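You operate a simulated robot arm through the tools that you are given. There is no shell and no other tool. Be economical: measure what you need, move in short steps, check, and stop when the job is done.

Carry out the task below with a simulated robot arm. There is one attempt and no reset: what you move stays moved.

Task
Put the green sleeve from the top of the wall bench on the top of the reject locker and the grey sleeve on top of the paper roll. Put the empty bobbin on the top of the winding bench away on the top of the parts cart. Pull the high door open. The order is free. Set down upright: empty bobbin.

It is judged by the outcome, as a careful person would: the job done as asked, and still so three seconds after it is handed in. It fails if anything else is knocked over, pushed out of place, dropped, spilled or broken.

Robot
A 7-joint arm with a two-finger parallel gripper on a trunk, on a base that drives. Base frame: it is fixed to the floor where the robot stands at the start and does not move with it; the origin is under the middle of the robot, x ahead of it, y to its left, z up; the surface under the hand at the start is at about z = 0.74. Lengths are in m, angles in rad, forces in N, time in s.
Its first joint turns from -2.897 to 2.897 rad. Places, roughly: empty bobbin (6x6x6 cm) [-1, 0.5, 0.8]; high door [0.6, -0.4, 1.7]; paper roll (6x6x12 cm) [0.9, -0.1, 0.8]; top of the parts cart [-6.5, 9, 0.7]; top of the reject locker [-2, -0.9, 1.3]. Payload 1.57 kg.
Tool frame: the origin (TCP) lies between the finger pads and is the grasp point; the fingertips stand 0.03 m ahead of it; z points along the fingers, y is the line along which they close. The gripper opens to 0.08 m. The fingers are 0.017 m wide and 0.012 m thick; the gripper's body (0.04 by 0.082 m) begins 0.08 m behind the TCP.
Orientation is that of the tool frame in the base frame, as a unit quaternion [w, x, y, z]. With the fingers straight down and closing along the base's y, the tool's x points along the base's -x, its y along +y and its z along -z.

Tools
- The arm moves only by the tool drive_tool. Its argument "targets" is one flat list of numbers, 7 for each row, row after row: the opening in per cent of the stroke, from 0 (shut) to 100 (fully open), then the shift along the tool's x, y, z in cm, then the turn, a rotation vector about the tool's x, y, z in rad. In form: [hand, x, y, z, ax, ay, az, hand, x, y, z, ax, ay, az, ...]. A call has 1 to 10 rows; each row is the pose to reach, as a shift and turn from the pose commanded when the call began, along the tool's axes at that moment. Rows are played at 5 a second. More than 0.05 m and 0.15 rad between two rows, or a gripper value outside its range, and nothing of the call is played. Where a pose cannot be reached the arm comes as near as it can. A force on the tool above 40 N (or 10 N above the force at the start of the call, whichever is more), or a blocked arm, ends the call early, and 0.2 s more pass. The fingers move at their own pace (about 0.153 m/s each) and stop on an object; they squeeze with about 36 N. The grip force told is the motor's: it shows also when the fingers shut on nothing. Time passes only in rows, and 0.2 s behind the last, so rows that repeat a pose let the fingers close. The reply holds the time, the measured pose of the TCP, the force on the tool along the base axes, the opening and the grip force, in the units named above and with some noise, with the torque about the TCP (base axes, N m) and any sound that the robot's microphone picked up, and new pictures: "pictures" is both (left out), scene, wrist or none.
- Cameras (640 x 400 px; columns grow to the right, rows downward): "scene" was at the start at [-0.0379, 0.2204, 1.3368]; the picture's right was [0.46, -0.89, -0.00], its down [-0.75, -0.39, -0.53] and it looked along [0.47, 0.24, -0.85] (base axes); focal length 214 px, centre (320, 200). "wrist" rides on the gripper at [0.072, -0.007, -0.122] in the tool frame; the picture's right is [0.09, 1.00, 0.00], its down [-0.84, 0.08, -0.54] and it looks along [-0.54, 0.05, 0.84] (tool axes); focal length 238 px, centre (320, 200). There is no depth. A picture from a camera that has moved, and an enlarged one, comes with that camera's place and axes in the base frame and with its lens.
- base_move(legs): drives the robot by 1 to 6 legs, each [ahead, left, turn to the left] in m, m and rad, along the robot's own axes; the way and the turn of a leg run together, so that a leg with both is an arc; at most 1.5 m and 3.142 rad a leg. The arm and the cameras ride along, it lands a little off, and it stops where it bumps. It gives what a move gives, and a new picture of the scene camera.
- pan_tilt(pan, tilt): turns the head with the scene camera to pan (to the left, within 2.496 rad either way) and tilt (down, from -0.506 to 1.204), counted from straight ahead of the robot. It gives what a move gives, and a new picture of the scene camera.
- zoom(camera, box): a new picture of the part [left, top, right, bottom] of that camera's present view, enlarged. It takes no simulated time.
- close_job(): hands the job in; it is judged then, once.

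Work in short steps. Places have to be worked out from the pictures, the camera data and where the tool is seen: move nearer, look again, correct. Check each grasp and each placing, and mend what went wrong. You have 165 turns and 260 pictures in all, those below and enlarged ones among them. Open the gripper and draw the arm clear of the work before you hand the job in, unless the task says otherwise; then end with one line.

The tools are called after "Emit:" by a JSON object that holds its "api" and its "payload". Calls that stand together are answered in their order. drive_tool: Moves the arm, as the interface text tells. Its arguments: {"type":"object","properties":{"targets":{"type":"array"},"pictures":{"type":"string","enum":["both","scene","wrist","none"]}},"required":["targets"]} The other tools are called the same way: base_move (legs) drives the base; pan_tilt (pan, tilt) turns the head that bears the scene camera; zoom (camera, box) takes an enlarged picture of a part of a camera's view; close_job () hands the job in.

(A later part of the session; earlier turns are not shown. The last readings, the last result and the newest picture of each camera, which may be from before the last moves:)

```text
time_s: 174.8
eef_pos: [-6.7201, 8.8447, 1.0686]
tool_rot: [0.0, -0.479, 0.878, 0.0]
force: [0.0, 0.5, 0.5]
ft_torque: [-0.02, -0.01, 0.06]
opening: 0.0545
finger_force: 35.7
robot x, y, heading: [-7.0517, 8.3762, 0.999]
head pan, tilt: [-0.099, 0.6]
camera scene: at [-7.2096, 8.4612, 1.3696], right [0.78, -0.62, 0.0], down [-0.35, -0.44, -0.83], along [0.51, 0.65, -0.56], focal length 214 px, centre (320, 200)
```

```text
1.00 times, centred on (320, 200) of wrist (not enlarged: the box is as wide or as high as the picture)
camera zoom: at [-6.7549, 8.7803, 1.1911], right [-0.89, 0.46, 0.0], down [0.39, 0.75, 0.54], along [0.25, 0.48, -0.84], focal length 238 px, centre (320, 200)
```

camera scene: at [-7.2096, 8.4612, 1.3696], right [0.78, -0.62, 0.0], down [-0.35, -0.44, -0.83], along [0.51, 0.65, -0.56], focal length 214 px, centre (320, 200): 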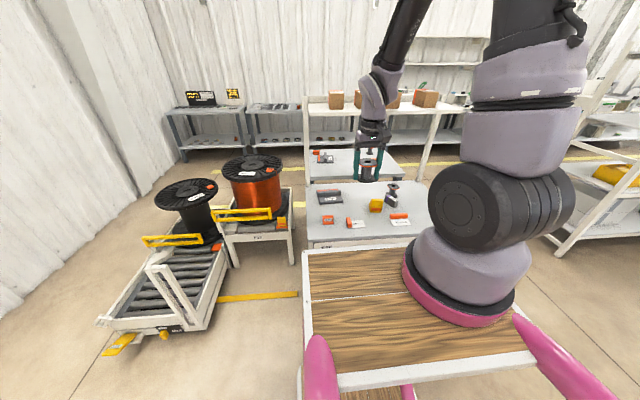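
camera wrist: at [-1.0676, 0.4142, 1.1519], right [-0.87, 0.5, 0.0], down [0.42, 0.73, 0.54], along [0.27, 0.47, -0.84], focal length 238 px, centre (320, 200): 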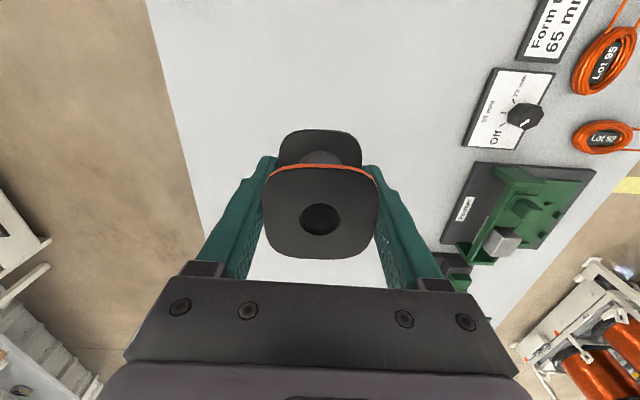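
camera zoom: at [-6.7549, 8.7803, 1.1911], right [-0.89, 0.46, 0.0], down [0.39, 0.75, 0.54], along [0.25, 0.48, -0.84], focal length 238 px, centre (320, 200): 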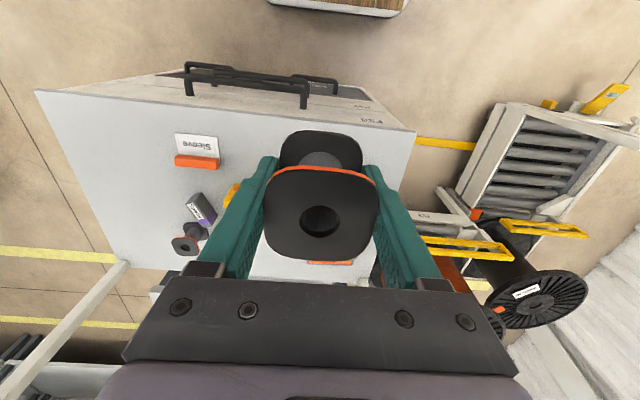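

The cart top is at z≈0.77, and the clear spot lies between "Cover" and the yellow bin, at about (−6.49, 9.05). I'll move above it, still high, and check.

Emit:
{"api": "drive_tool", "payload": {"targets": [0, -4.3, -1.2, 0, 0, 0, 0, 0, -8.6, -2.4, 0, 0, 0, 0, 0, -12.9, -3.6, 0, 0, 0, 0, 0, -17.2, -4.8, 0, 0, 0, 0, 0, -21.5, -6, 0, 0, 0, 0, 0, -25.8, -7.2, 0, 0, 0, 0, 0, -29.7, -8.2, 2, 0, 0, 0, 0, -29.7, -8.2, 6, 0, 0, 0]}}

Emit:
{"api": "zoom", "payload": {"camera": "scene", "box": [290, 110, 450, 230]}}

```text
time_s: 176.3
eef_pos: [-6.5306, 9.0135, 1.0681]
tool_rot: [-0.008, -0.476, 0.88, -0.001]
force: [-26.3, -35.9, 24.9]
ft_torque: [4.75, -3.84, -0.65]
opening: 0.0549
finger_force: 35.7
robot x, y, heading: [-7.0533, 8.3767, 0.995]
head pan, tilt: [-0.099, 0.6]
stopped in row 7: the force on the tool passed its limit at 120 N (the readings are from after the stop); the commanded pose is now the measured one
camera scene: at [-7.2118, 8.4583, 1.3694], right [0.78, -0.62, 0.0], down [-0.35, -0.44, -0.83], along [0.51, 0.65, -0.56], focal length 214 px, centre (320, 200)
camera wrist: at [-6.563, 8.9514, 1.1919], right [-0.88, 0.47, 0.01], down [0.4, 0.75, 0.53], along [0.24, 0.47, -0.85], focal length 238 px, centre (320, 200)
```

scene: 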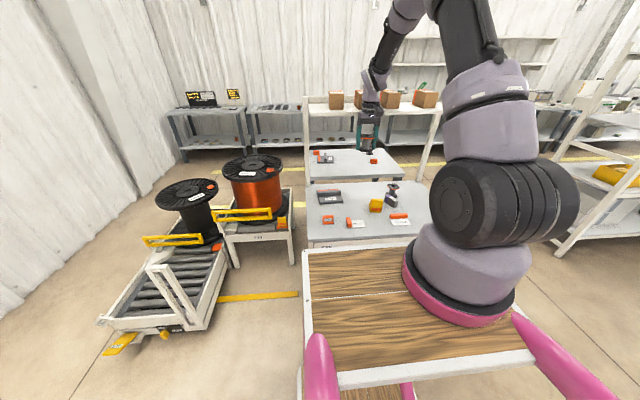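
wrist: 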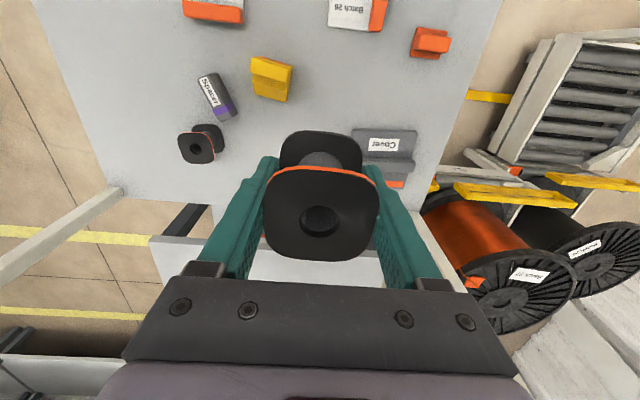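

```text
3.33 times, centred on (370, 170) of scene
camera zoom: at [-7.2118, 8.4583, 1.3694], right [0.78, -0.62, 0.0], down [-0.35, -0.44, -0.83], along [0.51, 0.65, -0.56], focal length 715 px, centre (153, 300)
```

zoom: 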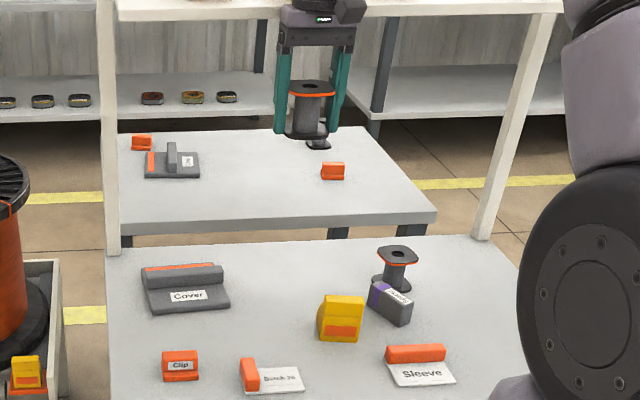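

The hand touched an overhead shelf at the cart's rear. The cart and its items haven't moved in the picture, so I'll back off, lower, and use a nearer spot at about (−6.578, 9.005).

Emit:
{"api": "drive_tool", "payload": {"targets": [0, 2.5, 0, 0, 0, 0, 0, 0, 6, 1, 0, 0.0076, -0.014, 0, 0, 9.5, 2, 0, 0.0076, -0.014, 0, 0, 10, 3.5, 3, 0.0076, -0.014, 0, 0, 10, 3.5, 7, 0.0076, -0.014, 0, 0, 10, 3.5, 11.5, 0.0076, -0.014, 0]}}

Emit:
{"api": "zoom", "payload": {"camera": "scene", "box": [290, 80, 450, 180]}}

```text
time_s: 177.7
eef_pos: [-6.6136, 8.9501, 0.9513]
tool_rot: [0.0, -0.477, 0.879, -0.001]
force: [-0.3, 0.4, 0.2]
ft_torque: [0.0, 0.02, -0.02]
opening: 0.0549
finger_force: 36.1
robot x, y, heading: [-7.0506, 8.3749, 1.0]
head pan, tilt: [-0.099, 0.6]
camera scene: at [-7.21, 8.4607, 1.3695], right [0.78, -0.62, 0.0], down [-0.35, -0.44, -0.83], along [0.51, 0.65, -0.56], focal length 214 px, centre (320, 200)
camera wrist: at [-6.648, 8.8878, 1.0747], right [-0.88, 0.47, 0.0], down [0.39, 0.74, 0.54], along [0.25, 0.48, -0.84], focal length 238 px, centre (320, 200)
```

scene: 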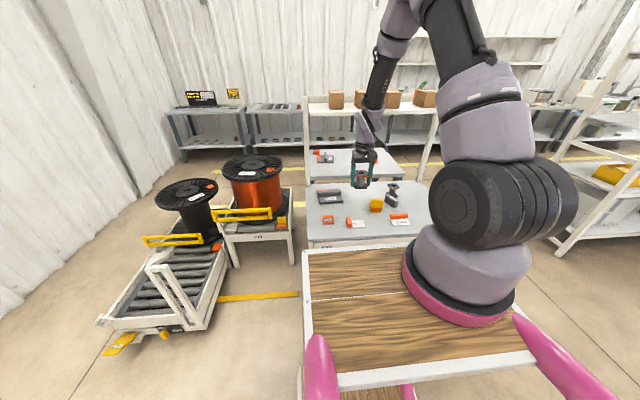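
wrist: 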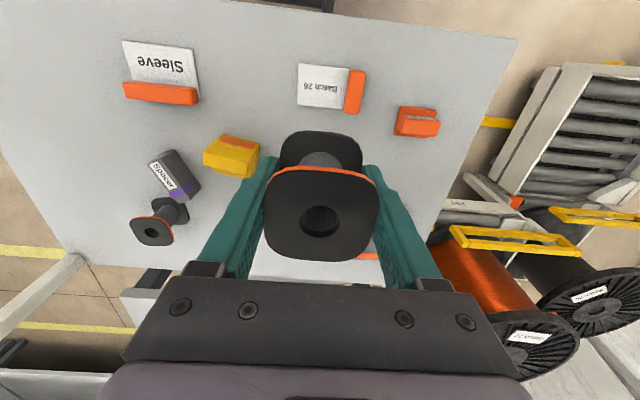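

```text
4.00 times, centred on (370, 130) of scene
camera zoom: at [-7.21, 8.4607, 1.3695], right [0.78, -0.62, 0.0], down [-0.35, -0.44, -0.83], along [0.51, 0.65, -0.56], focal length 858 px, centre (120, 480)
```

zoom: 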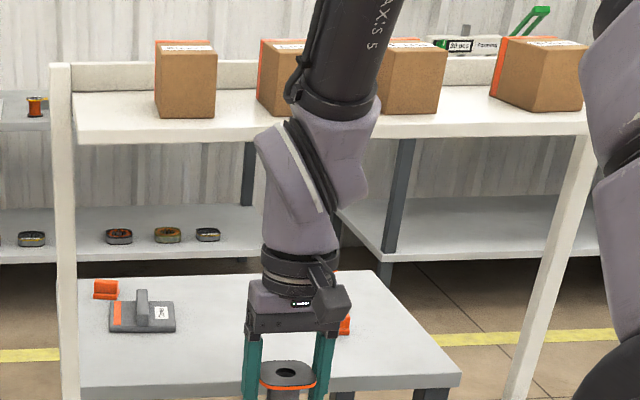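

Clear now. I'll advance 5.5 cm and lower to about 0.85, then look again.

Emit:
{"api": "drive_tool", "payload": {"targets": [0, -2.5, -0.3, 0, 0, 0, 0, 0, -5.6, -0.5, 0, 0, 0, 0, 0, -5.6, -0.5, 4, 0, 0, 0, 0, -5.6, -0.5, 8, 0, 0, 0, 0, -5.6, -0.5, 11, 0, 0, 0]}}

Emit:
{"api": "zoom", "payload": {"camera": "scene", "box": [290, 140, 450, 240]}}

```text
time_s: 178.9
eef_pos: [-6.5771, 8.9951, 0.8408]
tool_rot: [0.0, -0.476, 0.879, -0.002]
force: [-0.4, -0.2, -0.7]
ft_torque: [0.01, -0.04, -0.01]
opening: 0.0548
finger_force: 35.7
robot x, y, heading: [-7.0525, 8.3702, 0.993]
head pan, tilt: [-0.099, 0.6]
camera scene: at [-7.2099, 8.4608, 1.3695], right [0.78, -0.62, 0.0], down [-0.35, -0.44, -0.83], along [0.51, 0.65, -0.56], focal length 214 px, centre (320, 200)
camera wrist: at [-6.612, 8.9319, 0.964], right [-0.88, 0.47, 0.0], down [0.39, 0.74, 0.54], along [0.25, 0.48, -0.84], focal length 238 px, centre (320, 200)
```

scene: 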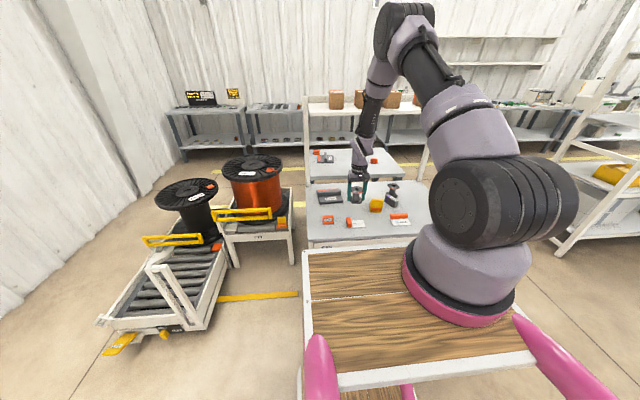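
wrist: 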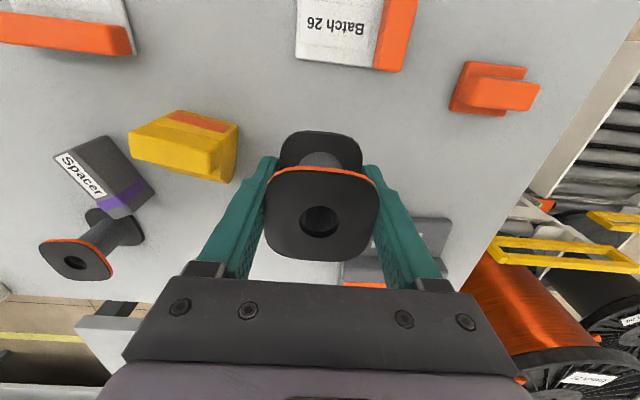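

```text
4.00 times, centred on (370, 190) of scene
camera zoom: at [-7.2099, 8.4608, 1.3695], right [0.78, -0.62, 0.0], down [-0.35, -0.44, -0.83], along [0.51, 0.65, -0.56], focal length 858 px, centre (120, 240)
```

zoom: 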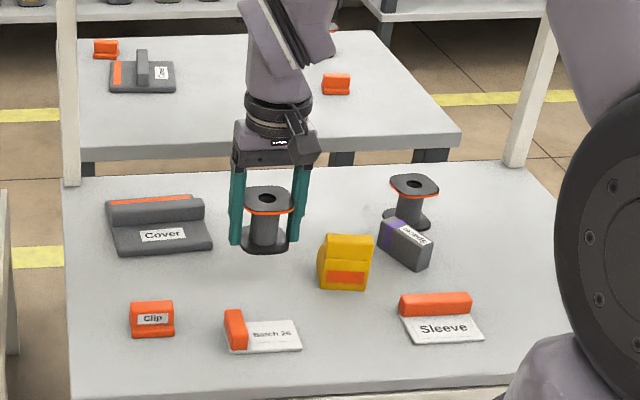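

Good clear gap. Lowering in small steps until I touch the cart top.

Emit:
{"api": "drive_tool", "payload": {"targets": [0, 0, 0, 1.5, 0, 0, 0, 0, 0, 0, 2.5, 0, 0, 0, 0, 0, 0, 3, 0, 0, 0, 0, 0, 0, 3.3, 0, 0, 0, 0, 0, 0, 3.6, 0, 0, 0], "pictures": "wrist"}}

```text
time_s: 180.1
eef_pos: [-6.5773, 8.9942, 0.8052]
tool_rot: [0.0, -0.477, 0.879, -0.002]
force: [0.3, -0.3, 0.7]
ft_torque: [0.0, 0.02, 0.01]
opening: 0.0549
finger_force: 36.6
robot x, y, heading: [-7.0501, 8.3722, 0.998]
head pan, tilt: [-0.099, 0.6]
camera wrist: at [-6.6121, 8.9318, 0.9285], right [-0.88, 0.47, 0.0], down [0.39, 0.75, 0.54], along [0.25, 0.48, -0.84], focal length 238 px, centre (320, 200)
```

wrist: 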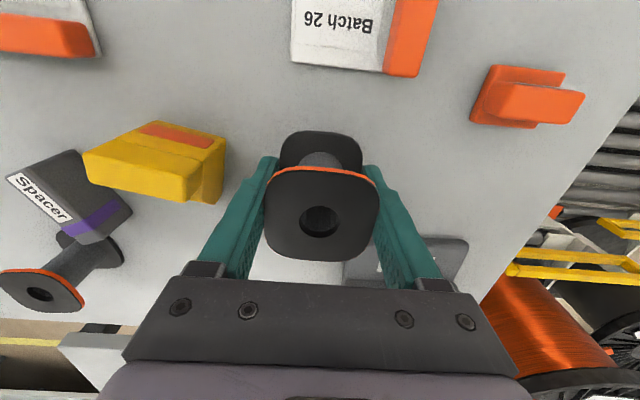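

Emit:
{"api": "drive_tool", "payload": {"targets": [0, 0, 0, 0.2, 0, 0, 0, 0, 0, 0, 0.4, 0, 0, 0, 0, 0, 0, 0.6, 0, 0, 0], "pictures": "none"}}

```text
time_s: 180.9
eef_pos: [-6.5774, 8.9944, 0.7995]
tool_rot: [0.001, -0.477, 0.879, -0.002]
force: [0.1, -0.5, -1.2]
ft_torque: [0.0, 0.01, -0.02]
opening: 0.0546
finger_force: 35.6
robot x, y, heading: [-7.0497, 8.3726, 0.995]
head pan, tilt: [-0.099, 0.6]
```

Emit:
{"api": "drive_tool", "payload": {"targets": [0, 0, 0, 0.2, 0, 0, 0, 0, 0, 0, 0.4, 0, 0, 0, 0, 0, 0, 0.5, 0, 0, 0], "pictures": "none"}}

```text
time_s: 181.7
eef_pos: [-6.5767, 8.9956, 0.795]
tool_rot: [0.0, -0.477, 0.879, -0.001]
force: [0.5, 0.4, 0.0]
ft_torque: [-0.03, 0.0, -0.01]
opening: 0.0548
finger_force: 35.6
robot x, y, heading: [-7.0516, 8.3744, 0.997]
head pan, tilt: [-0.099, 0.6]
```

Emit:
{"api": "drive_tool", "payload": {"targets": [0, 0, 0, 0.2, 0, 0, 0, 0, 0, 0, 0.4, 0, 0, 0, 0, 0, 0, 0.5, 0, 0, 0], "pictures": "none"}}

Emit:
{"api": "zoom", "payload": {"camera": "scene", "box": [320, 160, 400, 220]}}

```text
time_s: 182.5
eef_pos: [-6.5775, 8.9943, 0.7898]
tool_rot: [0.0, -0.476, 0.879, -0.002]
force: [0.1, -0.4, -0.6]
ft_torque: [0.01, 0.04, 0.0]
opening: 0.0547
finger_force: 36.0
robot x, y, heading: [-7.0509, 8.3741, 0.998]
head pan, tilt: [-0.099, 0.6]
```

```text
6.67 times, centred on (360, 190) of scene
camera zoom: at [-7.2097, 8.4611, 1.3695], right [0.78, -0.62, 0.0], down [-0.35, -0.44, -0.83], along [0.51, 0.65, -0.56], focal length 1430 px, centre (53, 267)
```

zoom: 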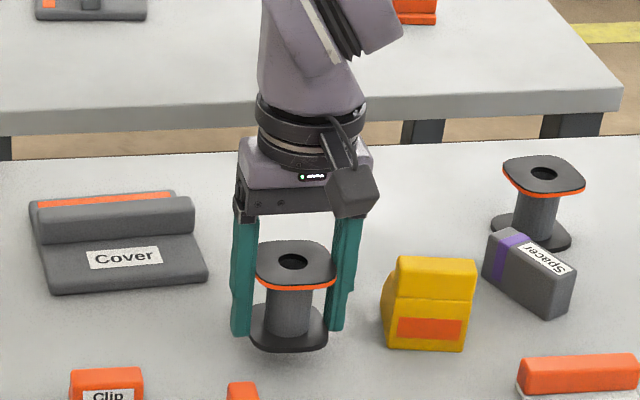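

Still no contact; shadows suggest about a centimetre left. Continuing down.

Emit:
{"api": "drive_tool", "payload": {"targets": [0, 0, 0, 0.2, 0, 0, 0, 0, 0, 0, 0.4, 0, 0, 0, 0, 0, 0, 0.6, 0, 0, 0], "pictures": "none"}}

```text
time_s: 183.3
eef_pos: [-6.578, 8.994, 0.7838]
tool_rot: [0.0, -0.477, 0.879, -0.002]
force: [-0.6, 0.8, -1.4]
ft_torque: [0.0, -0.01, 0.01]
opening: 0.0548
finger_force: 36.2
robot x, y, heading: [-7.0488, 8.3753, 0.996]
head pan, tilt: [-0.099, 0.6]
```

Emit:
{"api": "drive_tool", "payload": {"targets": [0, 0, 0, 0.2, 0, 0, 0, 0, 0, 0, 0.4, 0, 0, 0, 0, 0, 0, 0.6, 0, 0, 0], "pictures": "none"}}

```text
time_s: 184.1
eef_pos: [-6.5772, 8.994, 0.7774]
tool_rot: [0.0, -0.475, 0.88, -0.001]
force: [-0.8, -1.1, 0.0]
ft_torque: [0.0, 0.0, -0.01]
opening: 0.0549
finger_force: 36.1
robot x, y, heading: [-7.0503, 8.376, 1.004]
head pan, tilt: [-0.099, 0.6]
```

Emit:
{"api": "drive_tool", "payload": {"targets": [0, 0, 0, 0.2, 0, 0, 0, 0, 0, 0, 0.4, 0, 0, 0, 0, 0, 0, 0.6, 0, 0, 0], "pictures": "none"}}

Emit:
{"api": "zoom", "payload": {"camera": "scene", "box": [320, 160, 400, 220]}}

```text
time_s: 184.9
eef_pos: [-6.5773, 8.9946, 0.7719]
tool_rot: [0.0, -0.477, 0.879, -0.001]
force: [0.0, -0.5, -0.7]
ft_torque: [-0.01, 0.0, 0.0]
opening: 0.055
finger_force: 36.5
robot x, y, heading: [-7.0518, 8.3736, 0.997]
head pan, tilt: [-0.099, 0.6]
```

```text
6.67 times, centred on (360, 190) of scene
camera zoom: at [-7.2097, 8.4611, 1.3695], right [0.78, -0.62, 0.0], down [-0.35, -0.44, -0.83], along [0.51, 0.65, -0.56], focal length 1430 px, centre (53, 267)
```

zoom: 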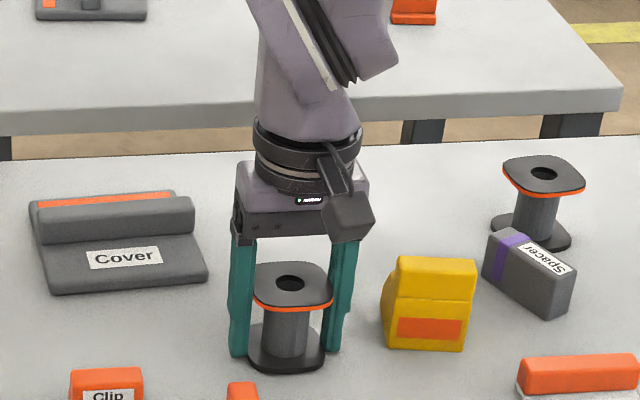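

Still free; the cart top may be at about 0.70–0.73. Continuing.

Emit:
{"api": "drive_tool", "payload": {"targets": [0, 0, 0, 0.3, 0, 0, 0, 0, 0, 0, 0.6, 0, 0, 0, 0, 0, 0, 0.9, 0, 0, 0, 0, 0, 0, 1.2, 0, 0, 0], "pictures": "none"}}

Emit:
{"api": "zoom", "payload": {"camera": "scene", "box": [320, 160, 400, 220]}}

```text
time_s: 185.5
eef_pos: [-6.5782, 8.9944, 0.7696]
tool_rot: [0.0, -0.476, 0.879, -0.003]
force: [-3.7, -8.7, 21.5]
ft_torque: [0.17, 0.66, 0.37]
opening: 0.0551
finger_force: 35.8
robot x, y, heading: [-7.0545, 8.373, 0.999]
head pan, tilt: [-0.099, 0.6]
stopped in row 2: the force on the tool passed its limit at 48 N (the readings are from after the stop); the commanded pose is now the measured one
```

```text
6.67 times, centred on (360, 190) of scene
camera zoom: at [-7.2102, 8.4601, 1.3695], right [0.78, -0.62, 0.0], down [-0.35, -0.44, -0.83], along [0.51, 0.65, -0.56], focal length 1430 px, centre (53, 267)
```

zoom: 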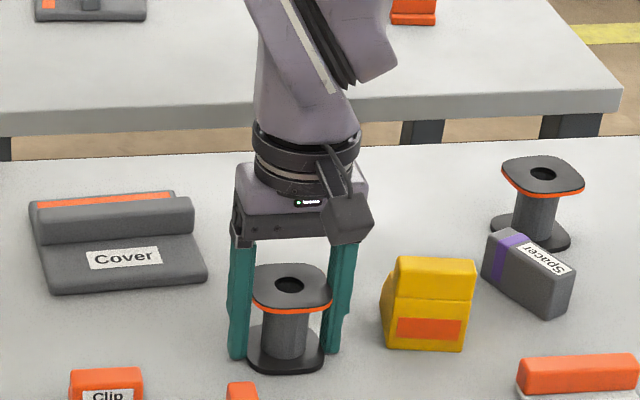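

In contact. I'll relax 1 mm, open moderately and rise straight up.

Emit:
{"api": "drive_tool", "payload": {"targets": [0, 0, 0, -0.1, 0, 0, 0, 75, 0, 0, -0.1, 0, 0, 0, 85, 0, 0, -0.1, 0, 0, 0, 85, 0, 0, -1.5, 0, 0, 0, 85, 0, 0, -5, 0, 0, 0, 85, 0, 0, -9, 0, 0, 0, 85, 0, 0, -13, 0, 0, 0]}}

Emit:
{"api": "zoom", "payload": {"camera": "scene", "box": [300, 150, 420, 240]}}

```text
time_s: 187.1
eef_pos: [-6.5778, 8.9953, 0.8978]
tool_rot: [0.0, -0.476, 0.879, -0.002]
force: [0.5, 0.8, -0.4]
ft_torque: [0.0, 0.05, -0.03]
opening: 0.0679
finger_force: 0.0
robot x, y, heading: [-7.0499, 8.3793, 0.997]
head pan, tilt: [-0.099, 0.6]
camera scene: at [-7.2095, 8.4614, 1.3695], right [0.78, -0.62, 0.0], down [-0.35, -0.44, -0.82], along [0.51, 0.65, -0.57], focal length 214 px, centre (320, 200)
camera wrist: at [-6.6121, 8.9322, 1.0209], right [-0.88, 0.47, 0.0], down [0.39, 0.74, 0.54], along [0.25, 0.48, -0.84], focal length 238 px, centre (320, 200)
```

scene: 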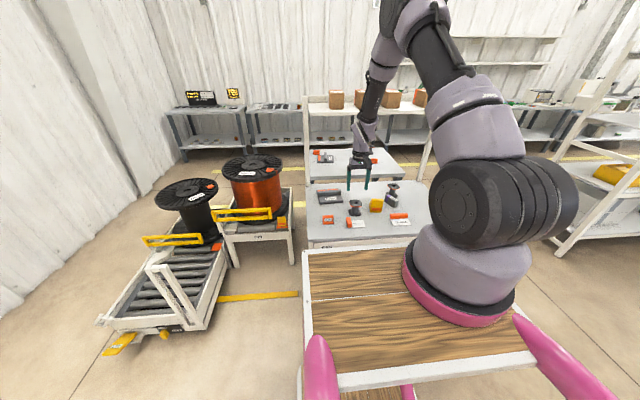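
wrist: 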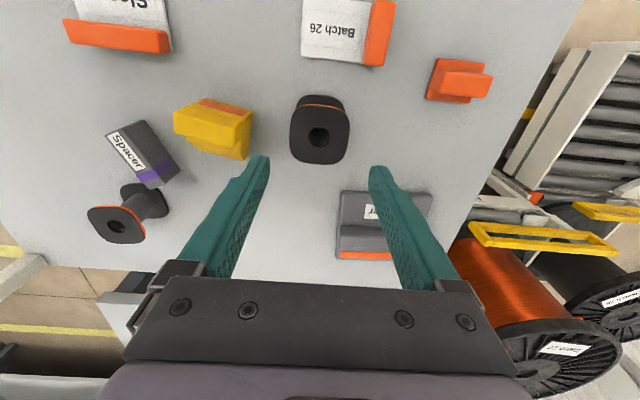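

```text
4.44 times, centred on (360, 195) of scene
camera zoom: at [-7.2095, 8.4614, 1.3695], right [0.78, -0.62, 0.0], down [-0.35, -0.44, -0.82], along [0.51, 0.65, -0.57], focal length 953 px, centre (142, 222)
```

zoom: 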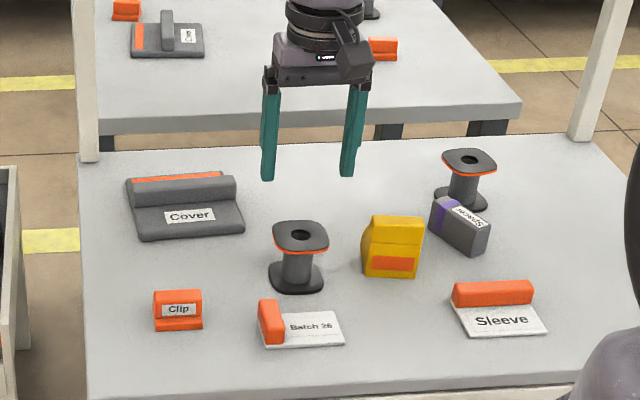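

The bobbin stands upright on the cart. I'll retract the arm and drive back by the same route.

Emit:
{"api": "drive_tool", "payload": {"targets": [50, 4.5, 0, 0, 0, 0, 0, 50, 9, 0, -1, 0, 0, 0, 50, 13, 0, -4, 0, 0, 0, 50, 17, 0, -7, 0, 0, 0, 50, 20, 0, -11, 0, 0, 0, 50, 20, 0, -15, 0, 0, 0], "pictures": "none"}}

Emit:
{"api": "base_move", "payload": {"legs": [[-0.2, 0.5, 0], [-0.8, 0, 0], [-1.4, 0, 0], [-1.4, 0, 0]]}}

```text
time_s: 188.5
eef_pos: [-6.6879, 8.8278, 1.0477]
tool_rot: [0.0, -0.476, 0.879, -0.002]
force: [-0.2, 0.5, -0.5]
ft_torque: [-0.06, 0.02, 0.03]
opening: 0.0399
finger_force: 0.1
robot x, y, heading: [-7.0524, 8.3761, 1.001]
head pan, tilt: [-0.099, 0.6]
```

```text
time_s: 208.5
eef_pos: [-9.1531, 5.914, 1.0476]
tool_rot: [0.0, -0.477, 0.879, -0.001]
force: [0.4, 0.1, -0.2]
ft_torque: [0.0, 0.0, -0.03]
opening: 0.0401
finger_force: 0.1
robot x, y, heading: [-9.5174, 5.4584, 0.997]
head pan, tilt: [-0.099, 0.6]
camera scene: at [-9.6745, 5.5459, 1.3695], right [0.78, -0.62, 0.0], down [-0.35, -0.44, -0.83], along [0.51, 0.65, -0.56], focal length 214 px, centre (320, 200)
```

scene: 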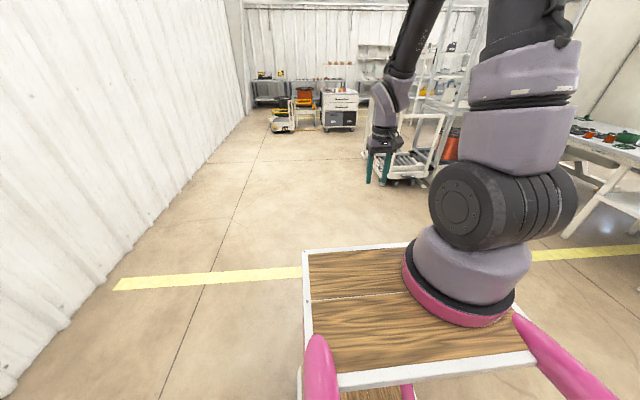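

Turning to face back along the aisle and driving.

Emit:
{"api": "base_move", "payload": {"legs": [[0, 0, -1.56], [1.5, 0, 0], [1.5, 0, 0], [1.5, 0, 0]]}}

Emit:
{"api": "pan_tilt", "payload": {"pan": 0.0, "tilt": 0.3}}

```text
time_s: 233.7
eef_pos: [-5.2564, 2.7446, 1.0489]
tool_rot: [0.0, 0.276, 0.961, -0.002]
force: [-1.1, 0.0, -0.2]
ft_torque: [0.01, 0.01, 0.02]
opening: 0.0399
finger_force: 0.1
robot x, y, heading: [-5.7171, 3.101, -0.555]
head pan, tilt: [-0.099, 0.6]
camera scene: at [-5.6313, 3.2593, 1.3695], right [-0.61, -0.8, 0.0], down [-0.45, 0.34, -0.83], along [0.66, -0.5, -0.56], focal length 214 px, centre (320, 200)
```

scene: 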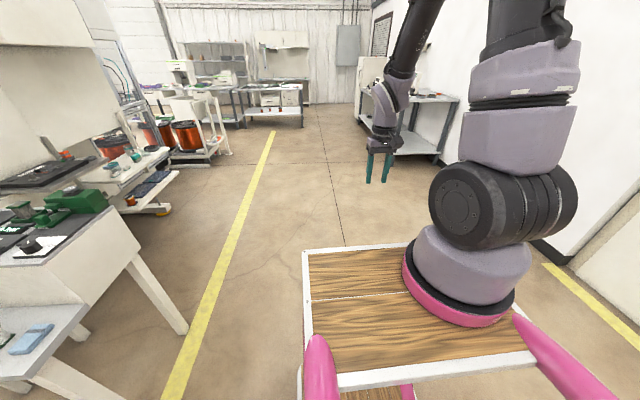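

```text
time_s: 234.5
eef_pos: [-5.2565, 2.7446, 1.0479]
tool_rot: [0.0, 0.276, 0.961, -0.001]
force: [-1.1, -0.4, 0.2]
ft_torque: [-0.01, 0.02, -0.01]
opening: 0.04
finger_force: 0.0
robot x, y, heading: [-5.7162, 3.0984, -0.558]
head pan, tilt: [0.0, 0.3]
camera scene: at [-5.6221, 3.2639, 1.3969], right [-0.52, -0.85, 0.0], down [-0.25, 0.16, -0.95], along [0.81, -0.5, -0.3], focal length 214 px, centre (320, 200)
```

scene: 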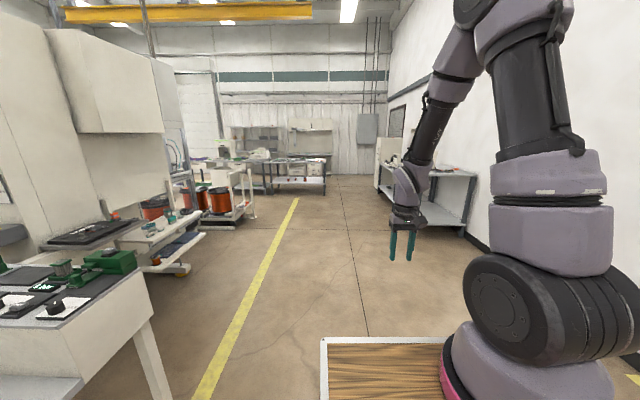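

Lane clear. Driving back along it with a right shift to pass between the benches.

Emit:
{"api": "base_move", "payload": {"legs": [[1.4, -0.22, -0.036], [1.4, -0.18, 0], [1.4, 0, 0]]}}

```text
time_s: 254.9
eef_pos: [-1.9384, 0.0944, 1.0488]
tool_rot: [0.0, 0.287, 0.958, -0.002]
force: [0.7, 0.1, 0.4]
ft_torque: [0.04, 0.0, 0.03]
opening: 0.0401
finger_force: 0.0
robot x, y, heading: [-2.3889, 0.4573, -0.577]
head pan, tilt: [0.0, 0.3]
camera scene: at [-2.2911, 0.6223, 1.397], right [-0.55, -0.84, 0.0], down [-0.25, 0.16, -0.96], along [0.8, -0.52, -0.3], focal length 214 px, centre (320, 200)
```

scene: 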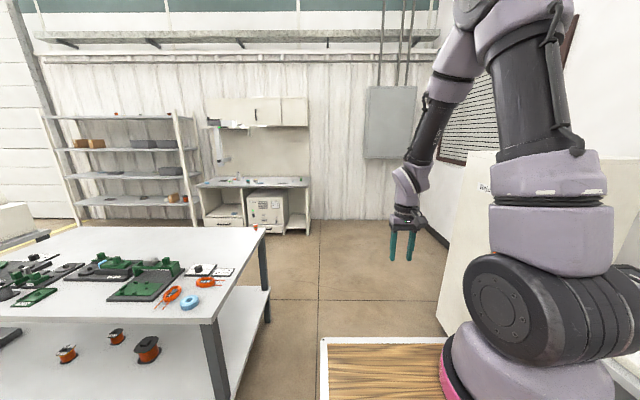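

Continuing through the lane, then looking at the cupboard.

Emit:
{"api": "base_move", "payload": {"legs": [[1.4, -0.05, 0], [0.5, 0, 0], [0, 0, 0.577]]}}

Emit:
{"api": "pan_tilt", "payload": {"pan": 0.0, "tilt": 0.0}}

Emit:
{"api": "zoom", "payload": {"camera": "scene", "box": [200, 80, 520, 280]}}

```text
time_s: 266.0
eef_pos: [-0.2538, -0.6803, 1.0481]
tool_rot: [0.0, 0.005, 1.0, -0.002]
force: [0.8, -0.2, 0.5]
ft_torque: [0.01, 0.02, -0.01]
opening: 0.04
finger_force: 0.0
robot x, y, heading: [-0.8342, -0.6165, -0.001]
head pan, tilt: [0.0, 0.3]
camera scene: at [-0.8385, -0.4291, 1.397], right [0.0, -1.0, 0.0], down [-0.3, 0.0, -0.96], along [0.96, 0.0, -0.3], focal length 214 px, centre (320, 200)
```

scene: 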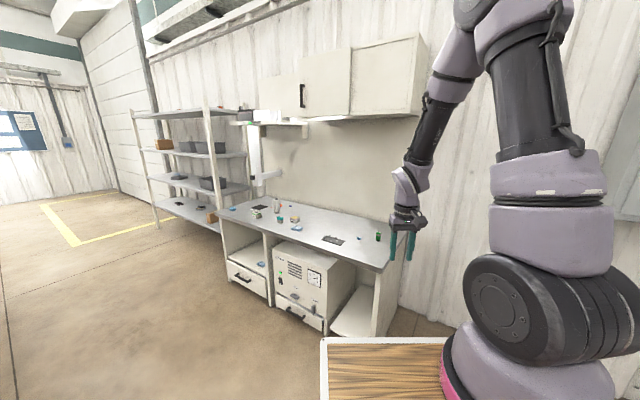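

```text
time_s: 266.8
eef_pos: [-0.255, -0.6802, 1.0491]
tool_rot: [0.0, 0.004, 1.0, -0.001]
force: [-0.3, -0.2, -0.4]
ft_torque: [0.0, -0.02, 0.01]
opening: 0.0401
finger_force: 0.0
robot x, y, heading: [-0.8353, -0.6195, -0.005]
head pan, tilt: [0.0, 0.0]
camera scene: at [-0.8419, -0.4292, 1.4247], right [0.0, -1.0, 0.0], down [0.0, 0.0, -1.0], along [1.0, 0.0, 0.0], focal length 214 px, centre (320, 200)
```

scene: 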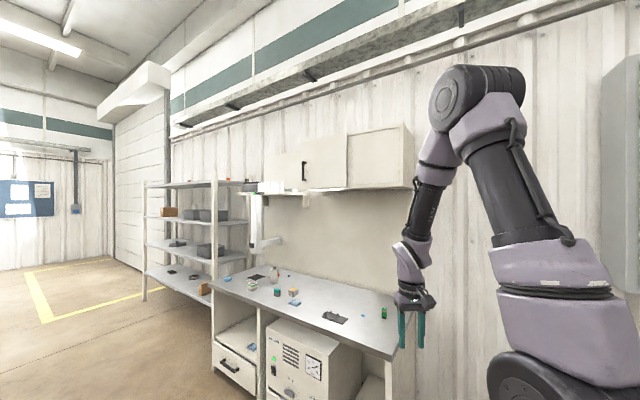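

```text
2.00 times, centred on (360, 180) of scene
camera zoom: at [-0.8419, -0.4292, 1.4247], right [0.0, -1.0, 0.0], down [0.0, 0.0, -1.0], along [1.0, 0.0, 0.0], focal length 429 px, centre (240, 240)
```

zoom: 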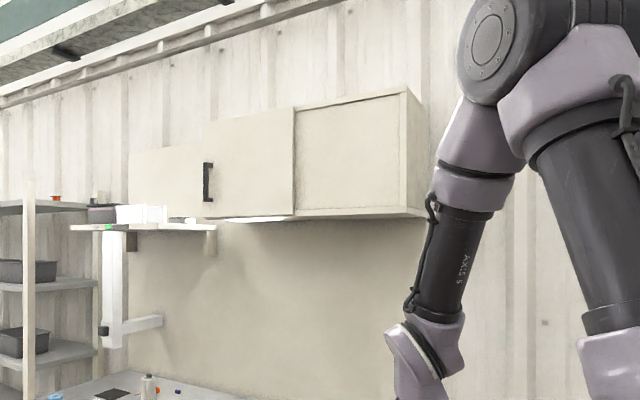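

By triangulation, the door handle is a vertical bar at about (0.686, −0.311, 1.632). The cupboard front faces (−0.835, 0.55) and the hinge is at about (0.50, −0.61). I'll position the base facing it.

Emit:
{"api": "base_move", "payload": {"legs": [[0, 0, -0.58], [0, 0.94, 0], [0.15, 0, 0]]}}

Emit:
{"api": "pan_tilt", "payload": {"pan": 0.0, "tilt": -0.15}}

Emit:
{"api": "zoom", "payload": {"camera": "scene", "box": [200, 60, 440, 260]}}

```text
time_s: 274.3
eef_pos: [0.2577, -0.29, 1.0485]
tool_rot: [-0.001, 0.292, 0.956, -0.001]
force: [0.4, 1.0, -0.8]
ft_torque: [0.03, -0.03, -0.02]
opening: 0.0401
finger_force: 0.0
robot x, y, heading: [-0.1884, 0.0817, -0.588]
head pan, tilt: [0.0, 0.0]
camera scene: at [-0.0932, 0.2444, 1.4247], right [-0.55, -0.83, 0.0], down [0.0, 0.0, -1.0], along [0.83, -0.55, 0.0], focal length 214 px, centre (320, 200)
```

scene: 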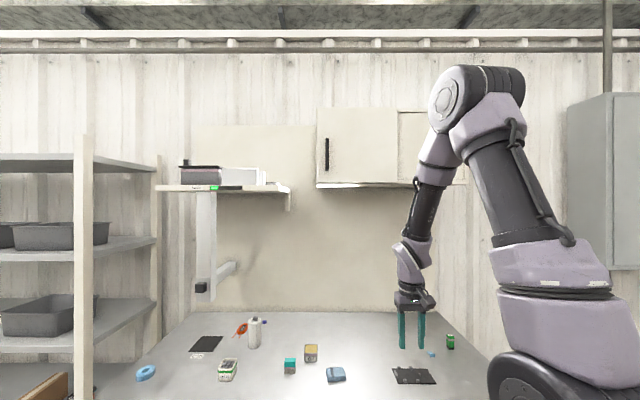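

```text
time_s: 275.0
eef_pos: [0.2567, -0.2899, 1.0487]
tool_rot: [0.0, 0.291, 0.957, -0.002]
force: [-0.6, -0.1, 0.5]
ft_torque: [0.01, 0.0, 0.01]
opening: 0.0401
finger_force: 0.1
robot x, y, heading: [-0.1923, 0.0821, -0.583]
head pan, tilt: [0.0, -0.15]
camera scene: at [-0.0972, 0.2471, 1.4379], right [-0.55, -0.83, 0.0], down [0.12, -0.08, -0.99], along [0.82, -0.55, 0.15], focal length 214 px, centre (320, 200)
```

scene: 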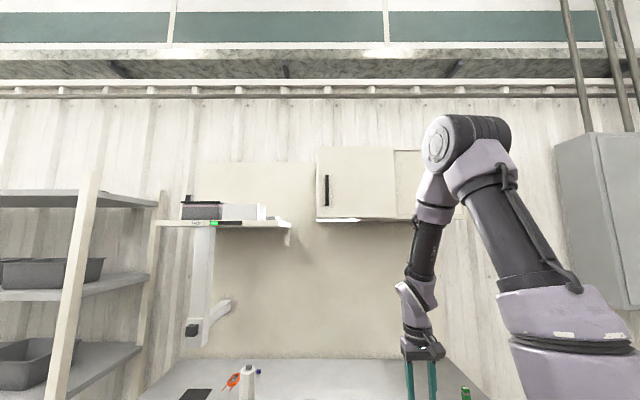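

```text
2.00 times, centred on (320, 160) of scene
camera zoom: at [-0.0972, 0.2471, 1.4379], right [-0.55, -0.83, 0.0], down [0.12, -0.08, -0.99], along [0.82, -0.55, 0.15], focal length 429 px, centre (320, 280)
```

zoom: 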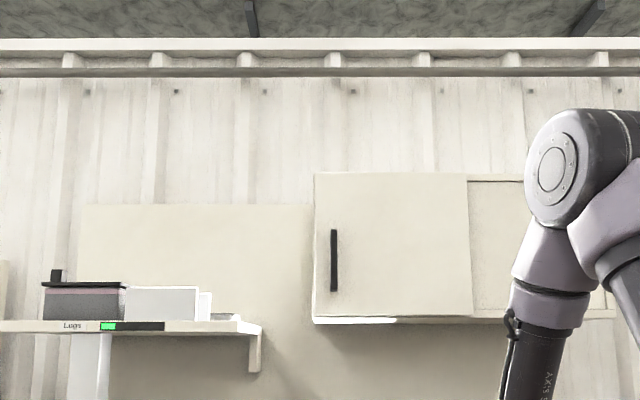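

I'm squarely facing the cupboard, with the handle at (0.683, −0.312, 1.63). I'll raise the tool and pitch it to point horizontally at the door, in two stages.

Emit:
{"api": "drive_tool", "payload": {"targets": [100, -1.8, 2.2, -3.5, 0, -0.14, 0, 100, -3.6, 4.4, -7, 0, -0.28, 0, 100, -5.4, 6.6, -10.5, 0, -0.42, 0, 100, -7.2, 8.8, -14, 0, -0.56, 0, 100, -9, 11, -17.5, 0, -0.7, 0, 100, -10.8, 13.2, -21, 0, -0.84, 0, 100, -12.6, 15.4, -24.5, 0, -0.98, 0, 100, -14.4, 17.6, -28, 0, -1.12, 0, 100, -16.2, 19.8, -31.5, 0, -1.26, 0, 100, -18, 21.9, -35, 0, -1.4, 0]}}

```text
time_s: 277.2
eef_pos: [0.5288, -0.2067, 1.3987]
tool_rot: [0.617, 0.222, 0.731, -0.189]
force: [0.1, -0.6, 0.3]
ft_torque: [0.01, 0.02, 0.01]
opening: 0.0803
finger_force: 0.0
robot x, y, heading: [-0.1929, 0.0904, -0.583]
head pan, tilt: [0.0, -0.15]
camera scene: at [-0.0975, 0.247, 1.4379], right [-0.55, -0.83, 0.0], down [0.12, -0.08, -0.99], along [0.82, -0.55, 0.15], focal length 214 px, centre (320, 200)
camera wrist: at [0.4147, -0.1372, 1.3493], right [0.54, 0.83, -0.09], down [-0.28, 0.29, 0.92], along [0.79, -0.47, 0.39], focal length 238 px, centre (320, 200)
```

scene: 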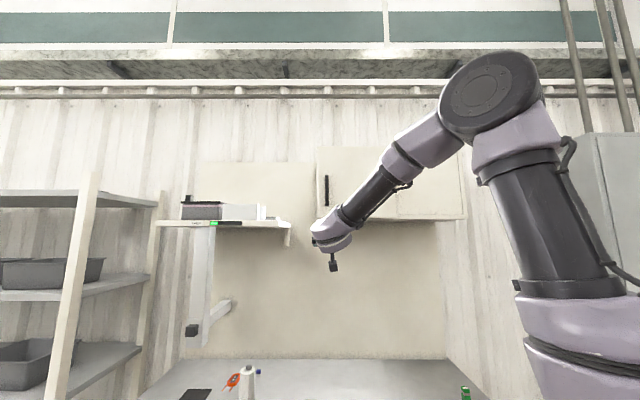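
wrist: 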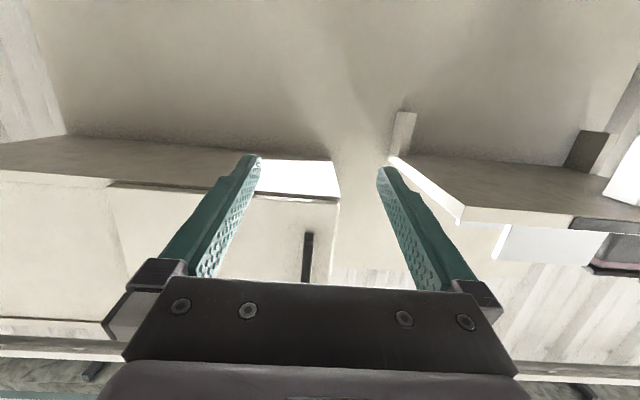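

The hand is below-left of the door now, with the handle straight above and 0.19 m further on. I'll finish the pitch and raise to the handle height.

Emit:
{"api": "drive_tool", "payload": {"targets": [100, -3.8, 0, -0.65, 0, -0.03, 0, 100, -7.6, 0, -1.3, 0, -0.06, 0, 100, -11.4, 0, -1.95, 0, -0.09, 0, 100, -15.2, 0, -2.6, 0, -0.12, 0, 100, -19, 0, -3.25, 0, -0.15, 0, 100, -22.8, 0, -3.9, 0, -0.17, 0]}}

Emit:
{"api": "zoom", "payload": {"camera": "wrist", "box": [200, 80, 440, 280]}}

```text
time_s: 278.6
eef_pos: [0.5319, -0.2063, 1.6305]
tool_rot: [0.675, 0.205, 0.677, -0.207]
force: [0.0, -0.5, 0.8]
ft_torque: [0.02, 0.0, 0.0]
opening: 0.0801
finger_force: 0.0
robot x, y, heading: [-0.1903, 0.0862, -0.588]
head pan, tilt: [0.0, -0.15]
camera scene: at [-0.0971, 0.2471, 1.4379], right [-0.55, -0.83, 0.0], down [0.12, -0.08, -0.99], along [0.82, -0.55, 0.15], focal length 214 px, centre (320, 200)
camera wrist: at [0.4255, -0.1432, 1.559], right [0.56, 0.83, -0.1], down [-0.4, 0.37, 0.84], along [0.73, -0.43, 0.54], focal length 238 px, centre (320, 200)
```

scene: 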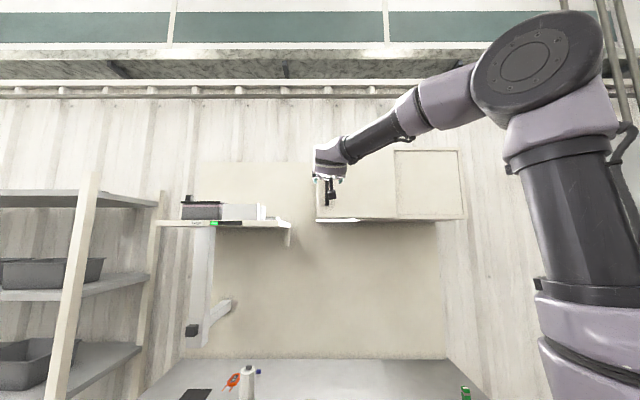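
wrist: 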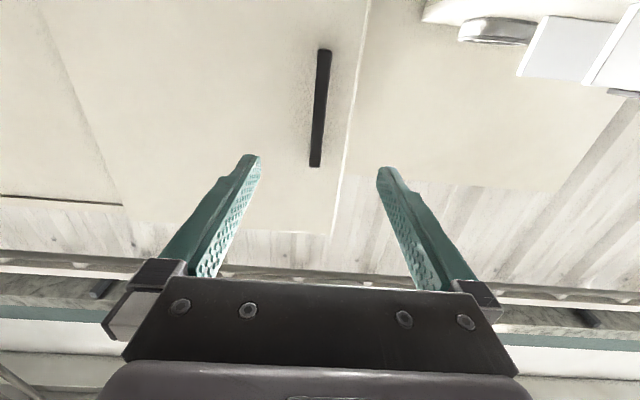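

```text
2.00 times, centred on (320, 180) of wrist
camera zoom: at [0.4255, -0.1432, 1.559], right [0.56, 0.83, -0.1], down [-0.4, 0.37, 0.84], along [0.73, -0.43, 0.54], focal length 477 px, centre (320, 240)
```

zoom: 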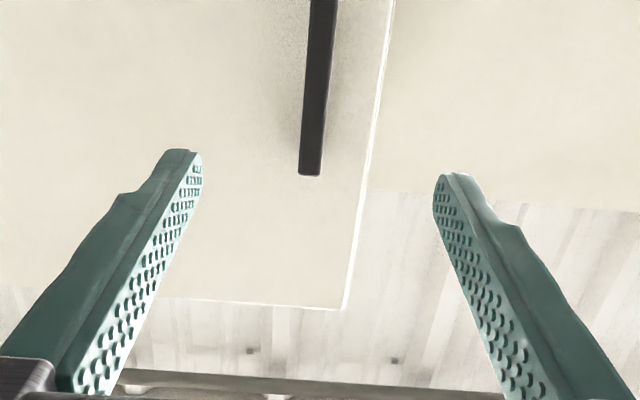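

The handle is centred between the fingers, about 0.18 m ahead. Advancing 0.14 m and checking.

Emit:
{"api": "drive_tool", "payload": {"targets": [100, 0, -0.2, 4, 0, 0, 0, 100, 0, -0.4, 8, 0, 0, 0, 100, 0, -0.5, 11.5, 0, 0, 0, 100, 0, -0.5, 14, 0, 0, 0], "pictures": "wrist"}}

Emit:
{"api": "zoom", "payload": {"camera": "wrist", "box": [200, 60, 440, 260]}}

```text
time_s: 279.6
eef_pos: [0.6447, -0.2887, 1.6297]
tool_rot: [0.676, 0.205, 0.677, -0.207]
force: [0.0, -0.3, 0.6]
ft_torque: [0.04, 0.04, 0.02]
opening: 0.08
finger_force: 0.1
robot x, y, heading: [-0.1902, 0.0799, -0.585]
head pan, tilt: [0.0, -0.15]
camera wrist: at [0.5387, -0.2255, 1.5583], right [0.56, 0.83, -0.1], down [-0.4, 0.37, 0.84], along [0.73, -0.43, 0.54], focal length 238 px, centre (320, 200)
```

wrist: 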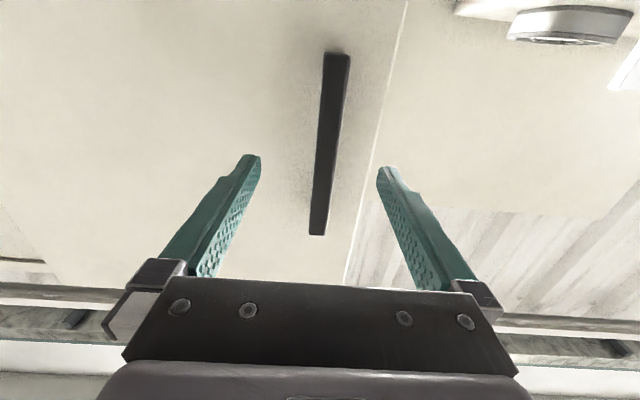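

```text
2.00 times, centred on (320, 160) of wrist
camera zoom: at [0.5387, -0.2255, 1.5583], right [0.56, 0.83, -0.1], down [-0.4, 0.37, 0.84], along [0.73, -0.43, 0.54], focal length 477 px, centre (320, 280)
```

zoom: 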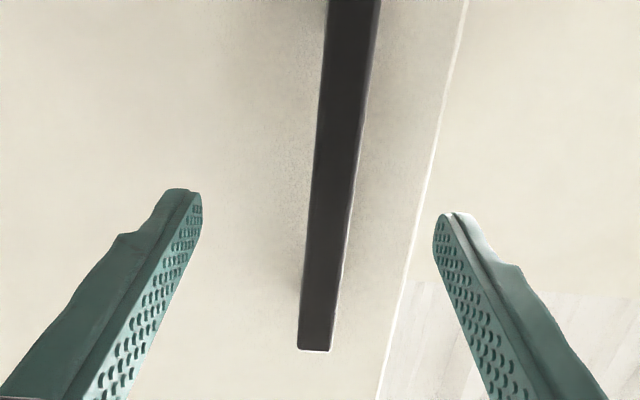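

The bar is about 4.5 cm ahead of the grasp point. Advancing 3.2 cm and closing on it.

Emit:
{"api": "drive_tool", "payload": {"targets": [100, 0, 0, 1.5, 0, 0, 0, 100, 0, 0, 2.6, 0, 0, 0, 100, 0, 0, 3.2, 0, 0, 0, 0, 0, 0, 3.2, 0, 0, 0, 0, 0, 0, 3.2, 0, 0, 0, 0, 0, 0, 3.2, 0, 0, 0], "pictures": "wrist"}}

```text
time_s: 281.0
eef_pos: [0.6706, -0.3059, 1.6291]
tool_rot: [0.675, 0.206, 0.677, -0.208]
force: [-1.6, -0.8, -0.2]
ft_torque: [0.54, -0.2, 0.5]
opening: 0.0157
finger_force: 31.2
robot x, y, heading: [-0.1902, 0.0791, -0.586]
head pan, tilt: [0.0, -0.15]
camera wrist: at [0.5649, -0.2438, 1.5576], right [0.56, 0.83, -0.1], down [-0.4, 0.37, 0.84], along [0.73, -0.43, 0.54], focal length 238 px, centre (320, 200)
```

wrist: 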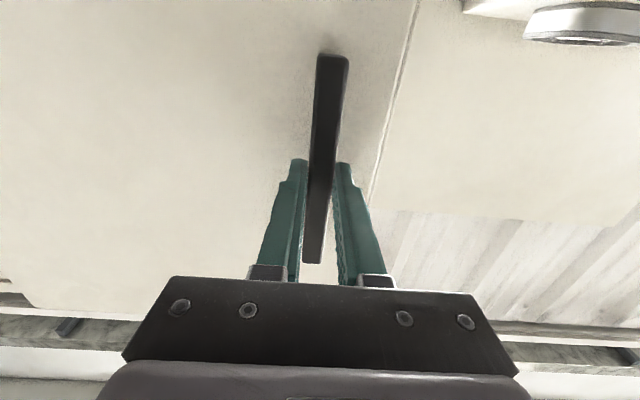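

Gripped the bar. I'll pull along a gentle arc (hinge on the right) to test how the door moves.

Emit:
{"api": "drive_tool", "payload": {"targets": [0, 0, -0.2, -1.58, -0.05, 0, 0, 0, 0, -0.46, -3.15, -0.1, 0, 0, 0, 0, -0.81, -4.7, -0.15, 0, 0, 0, 0, -1.23, -6.24, -0.2, 0, 0]}}

```text
time_s: 282.0
eef_pos: [0.6123, -0.2805, 1.6285]
tool_rot: [0.693, 0.136, 0.695, -0.138]
force: [1.0, 0.5, -0.3]
ft_torque: [-0.04, -0.02, -0.04]
opening: 0.0002
finger_force: 21.3
robot x, y, heading: [-0.1912, 0.0786, -0.585]
head pan, tilt: [0.0, -0.15]
camera scene: at [-0.0971, 0.2473, 1.4379], right [-0.55, -0.83, 0.0], down [0.12, -0.08, -0.99], along [0.82, -0.55, 0.15], focal length 214 px, centre (320, 200)
camera wrist: at [0.496, -0.2401, 1.5578], right [0.38, 0.92, -0.1], down [-0.47, 0.28, 0.84], along [0.8, -0.27, 0.54], focal length 238 px, centre (320, 200)
```

scene: 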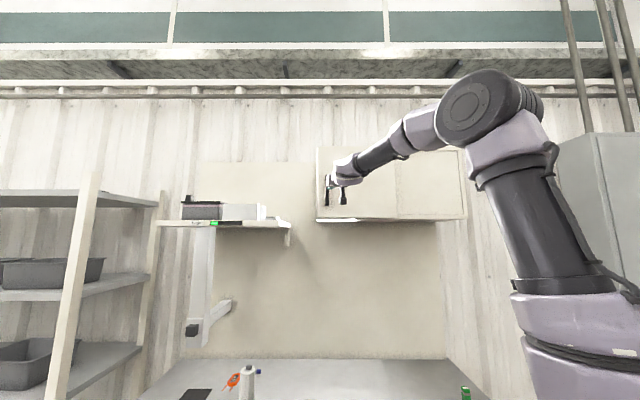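
wrist: 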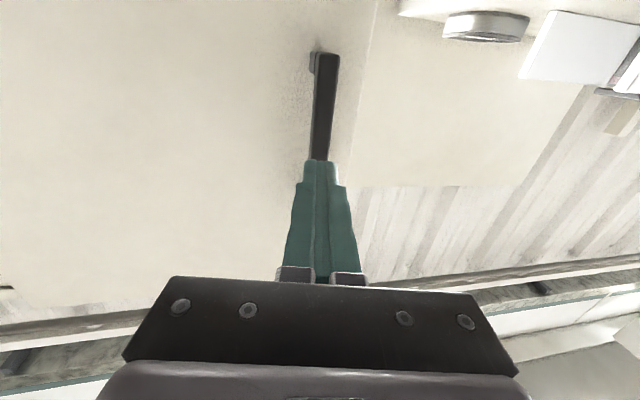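

The fingers slipped off the bar. Checking whether the door moved at all.

Emit:
{"api": "zoom", "payload": {"camera": "scene", "box": [280, 120, 480, 245]}}

Emit:
{"api": "zoom", "payload": {"camera": "wrist", "box": [240, 20, 440, 220]}}

```text
3.20 times, centred on (380, 182) of scene
camera zoom: at [-0.0971, 0.2473, 1.4379], right [-0.55, -0.83, 0.0], down [0.12, -0.08, -0.99], along [0.82, -0.55, 0.15], focal length 686 px, centre (128, 256)
```

zoom: 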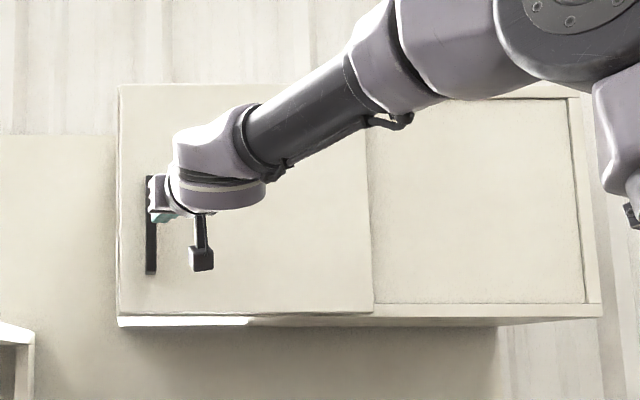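

```text
2.00 times, centred on (340, 120) of wrist
camera zoom: at [0.496, -0.2401, 1.5578], right [0.38, 0.92, -0.1], down [-0.47, 0.28, 0.84], along [0.8, -0.27, 0.54], focal length 477 px, centre (280, 360)
```

zoom: 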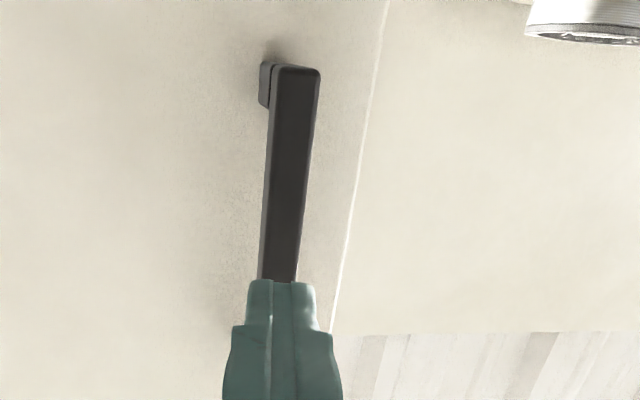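

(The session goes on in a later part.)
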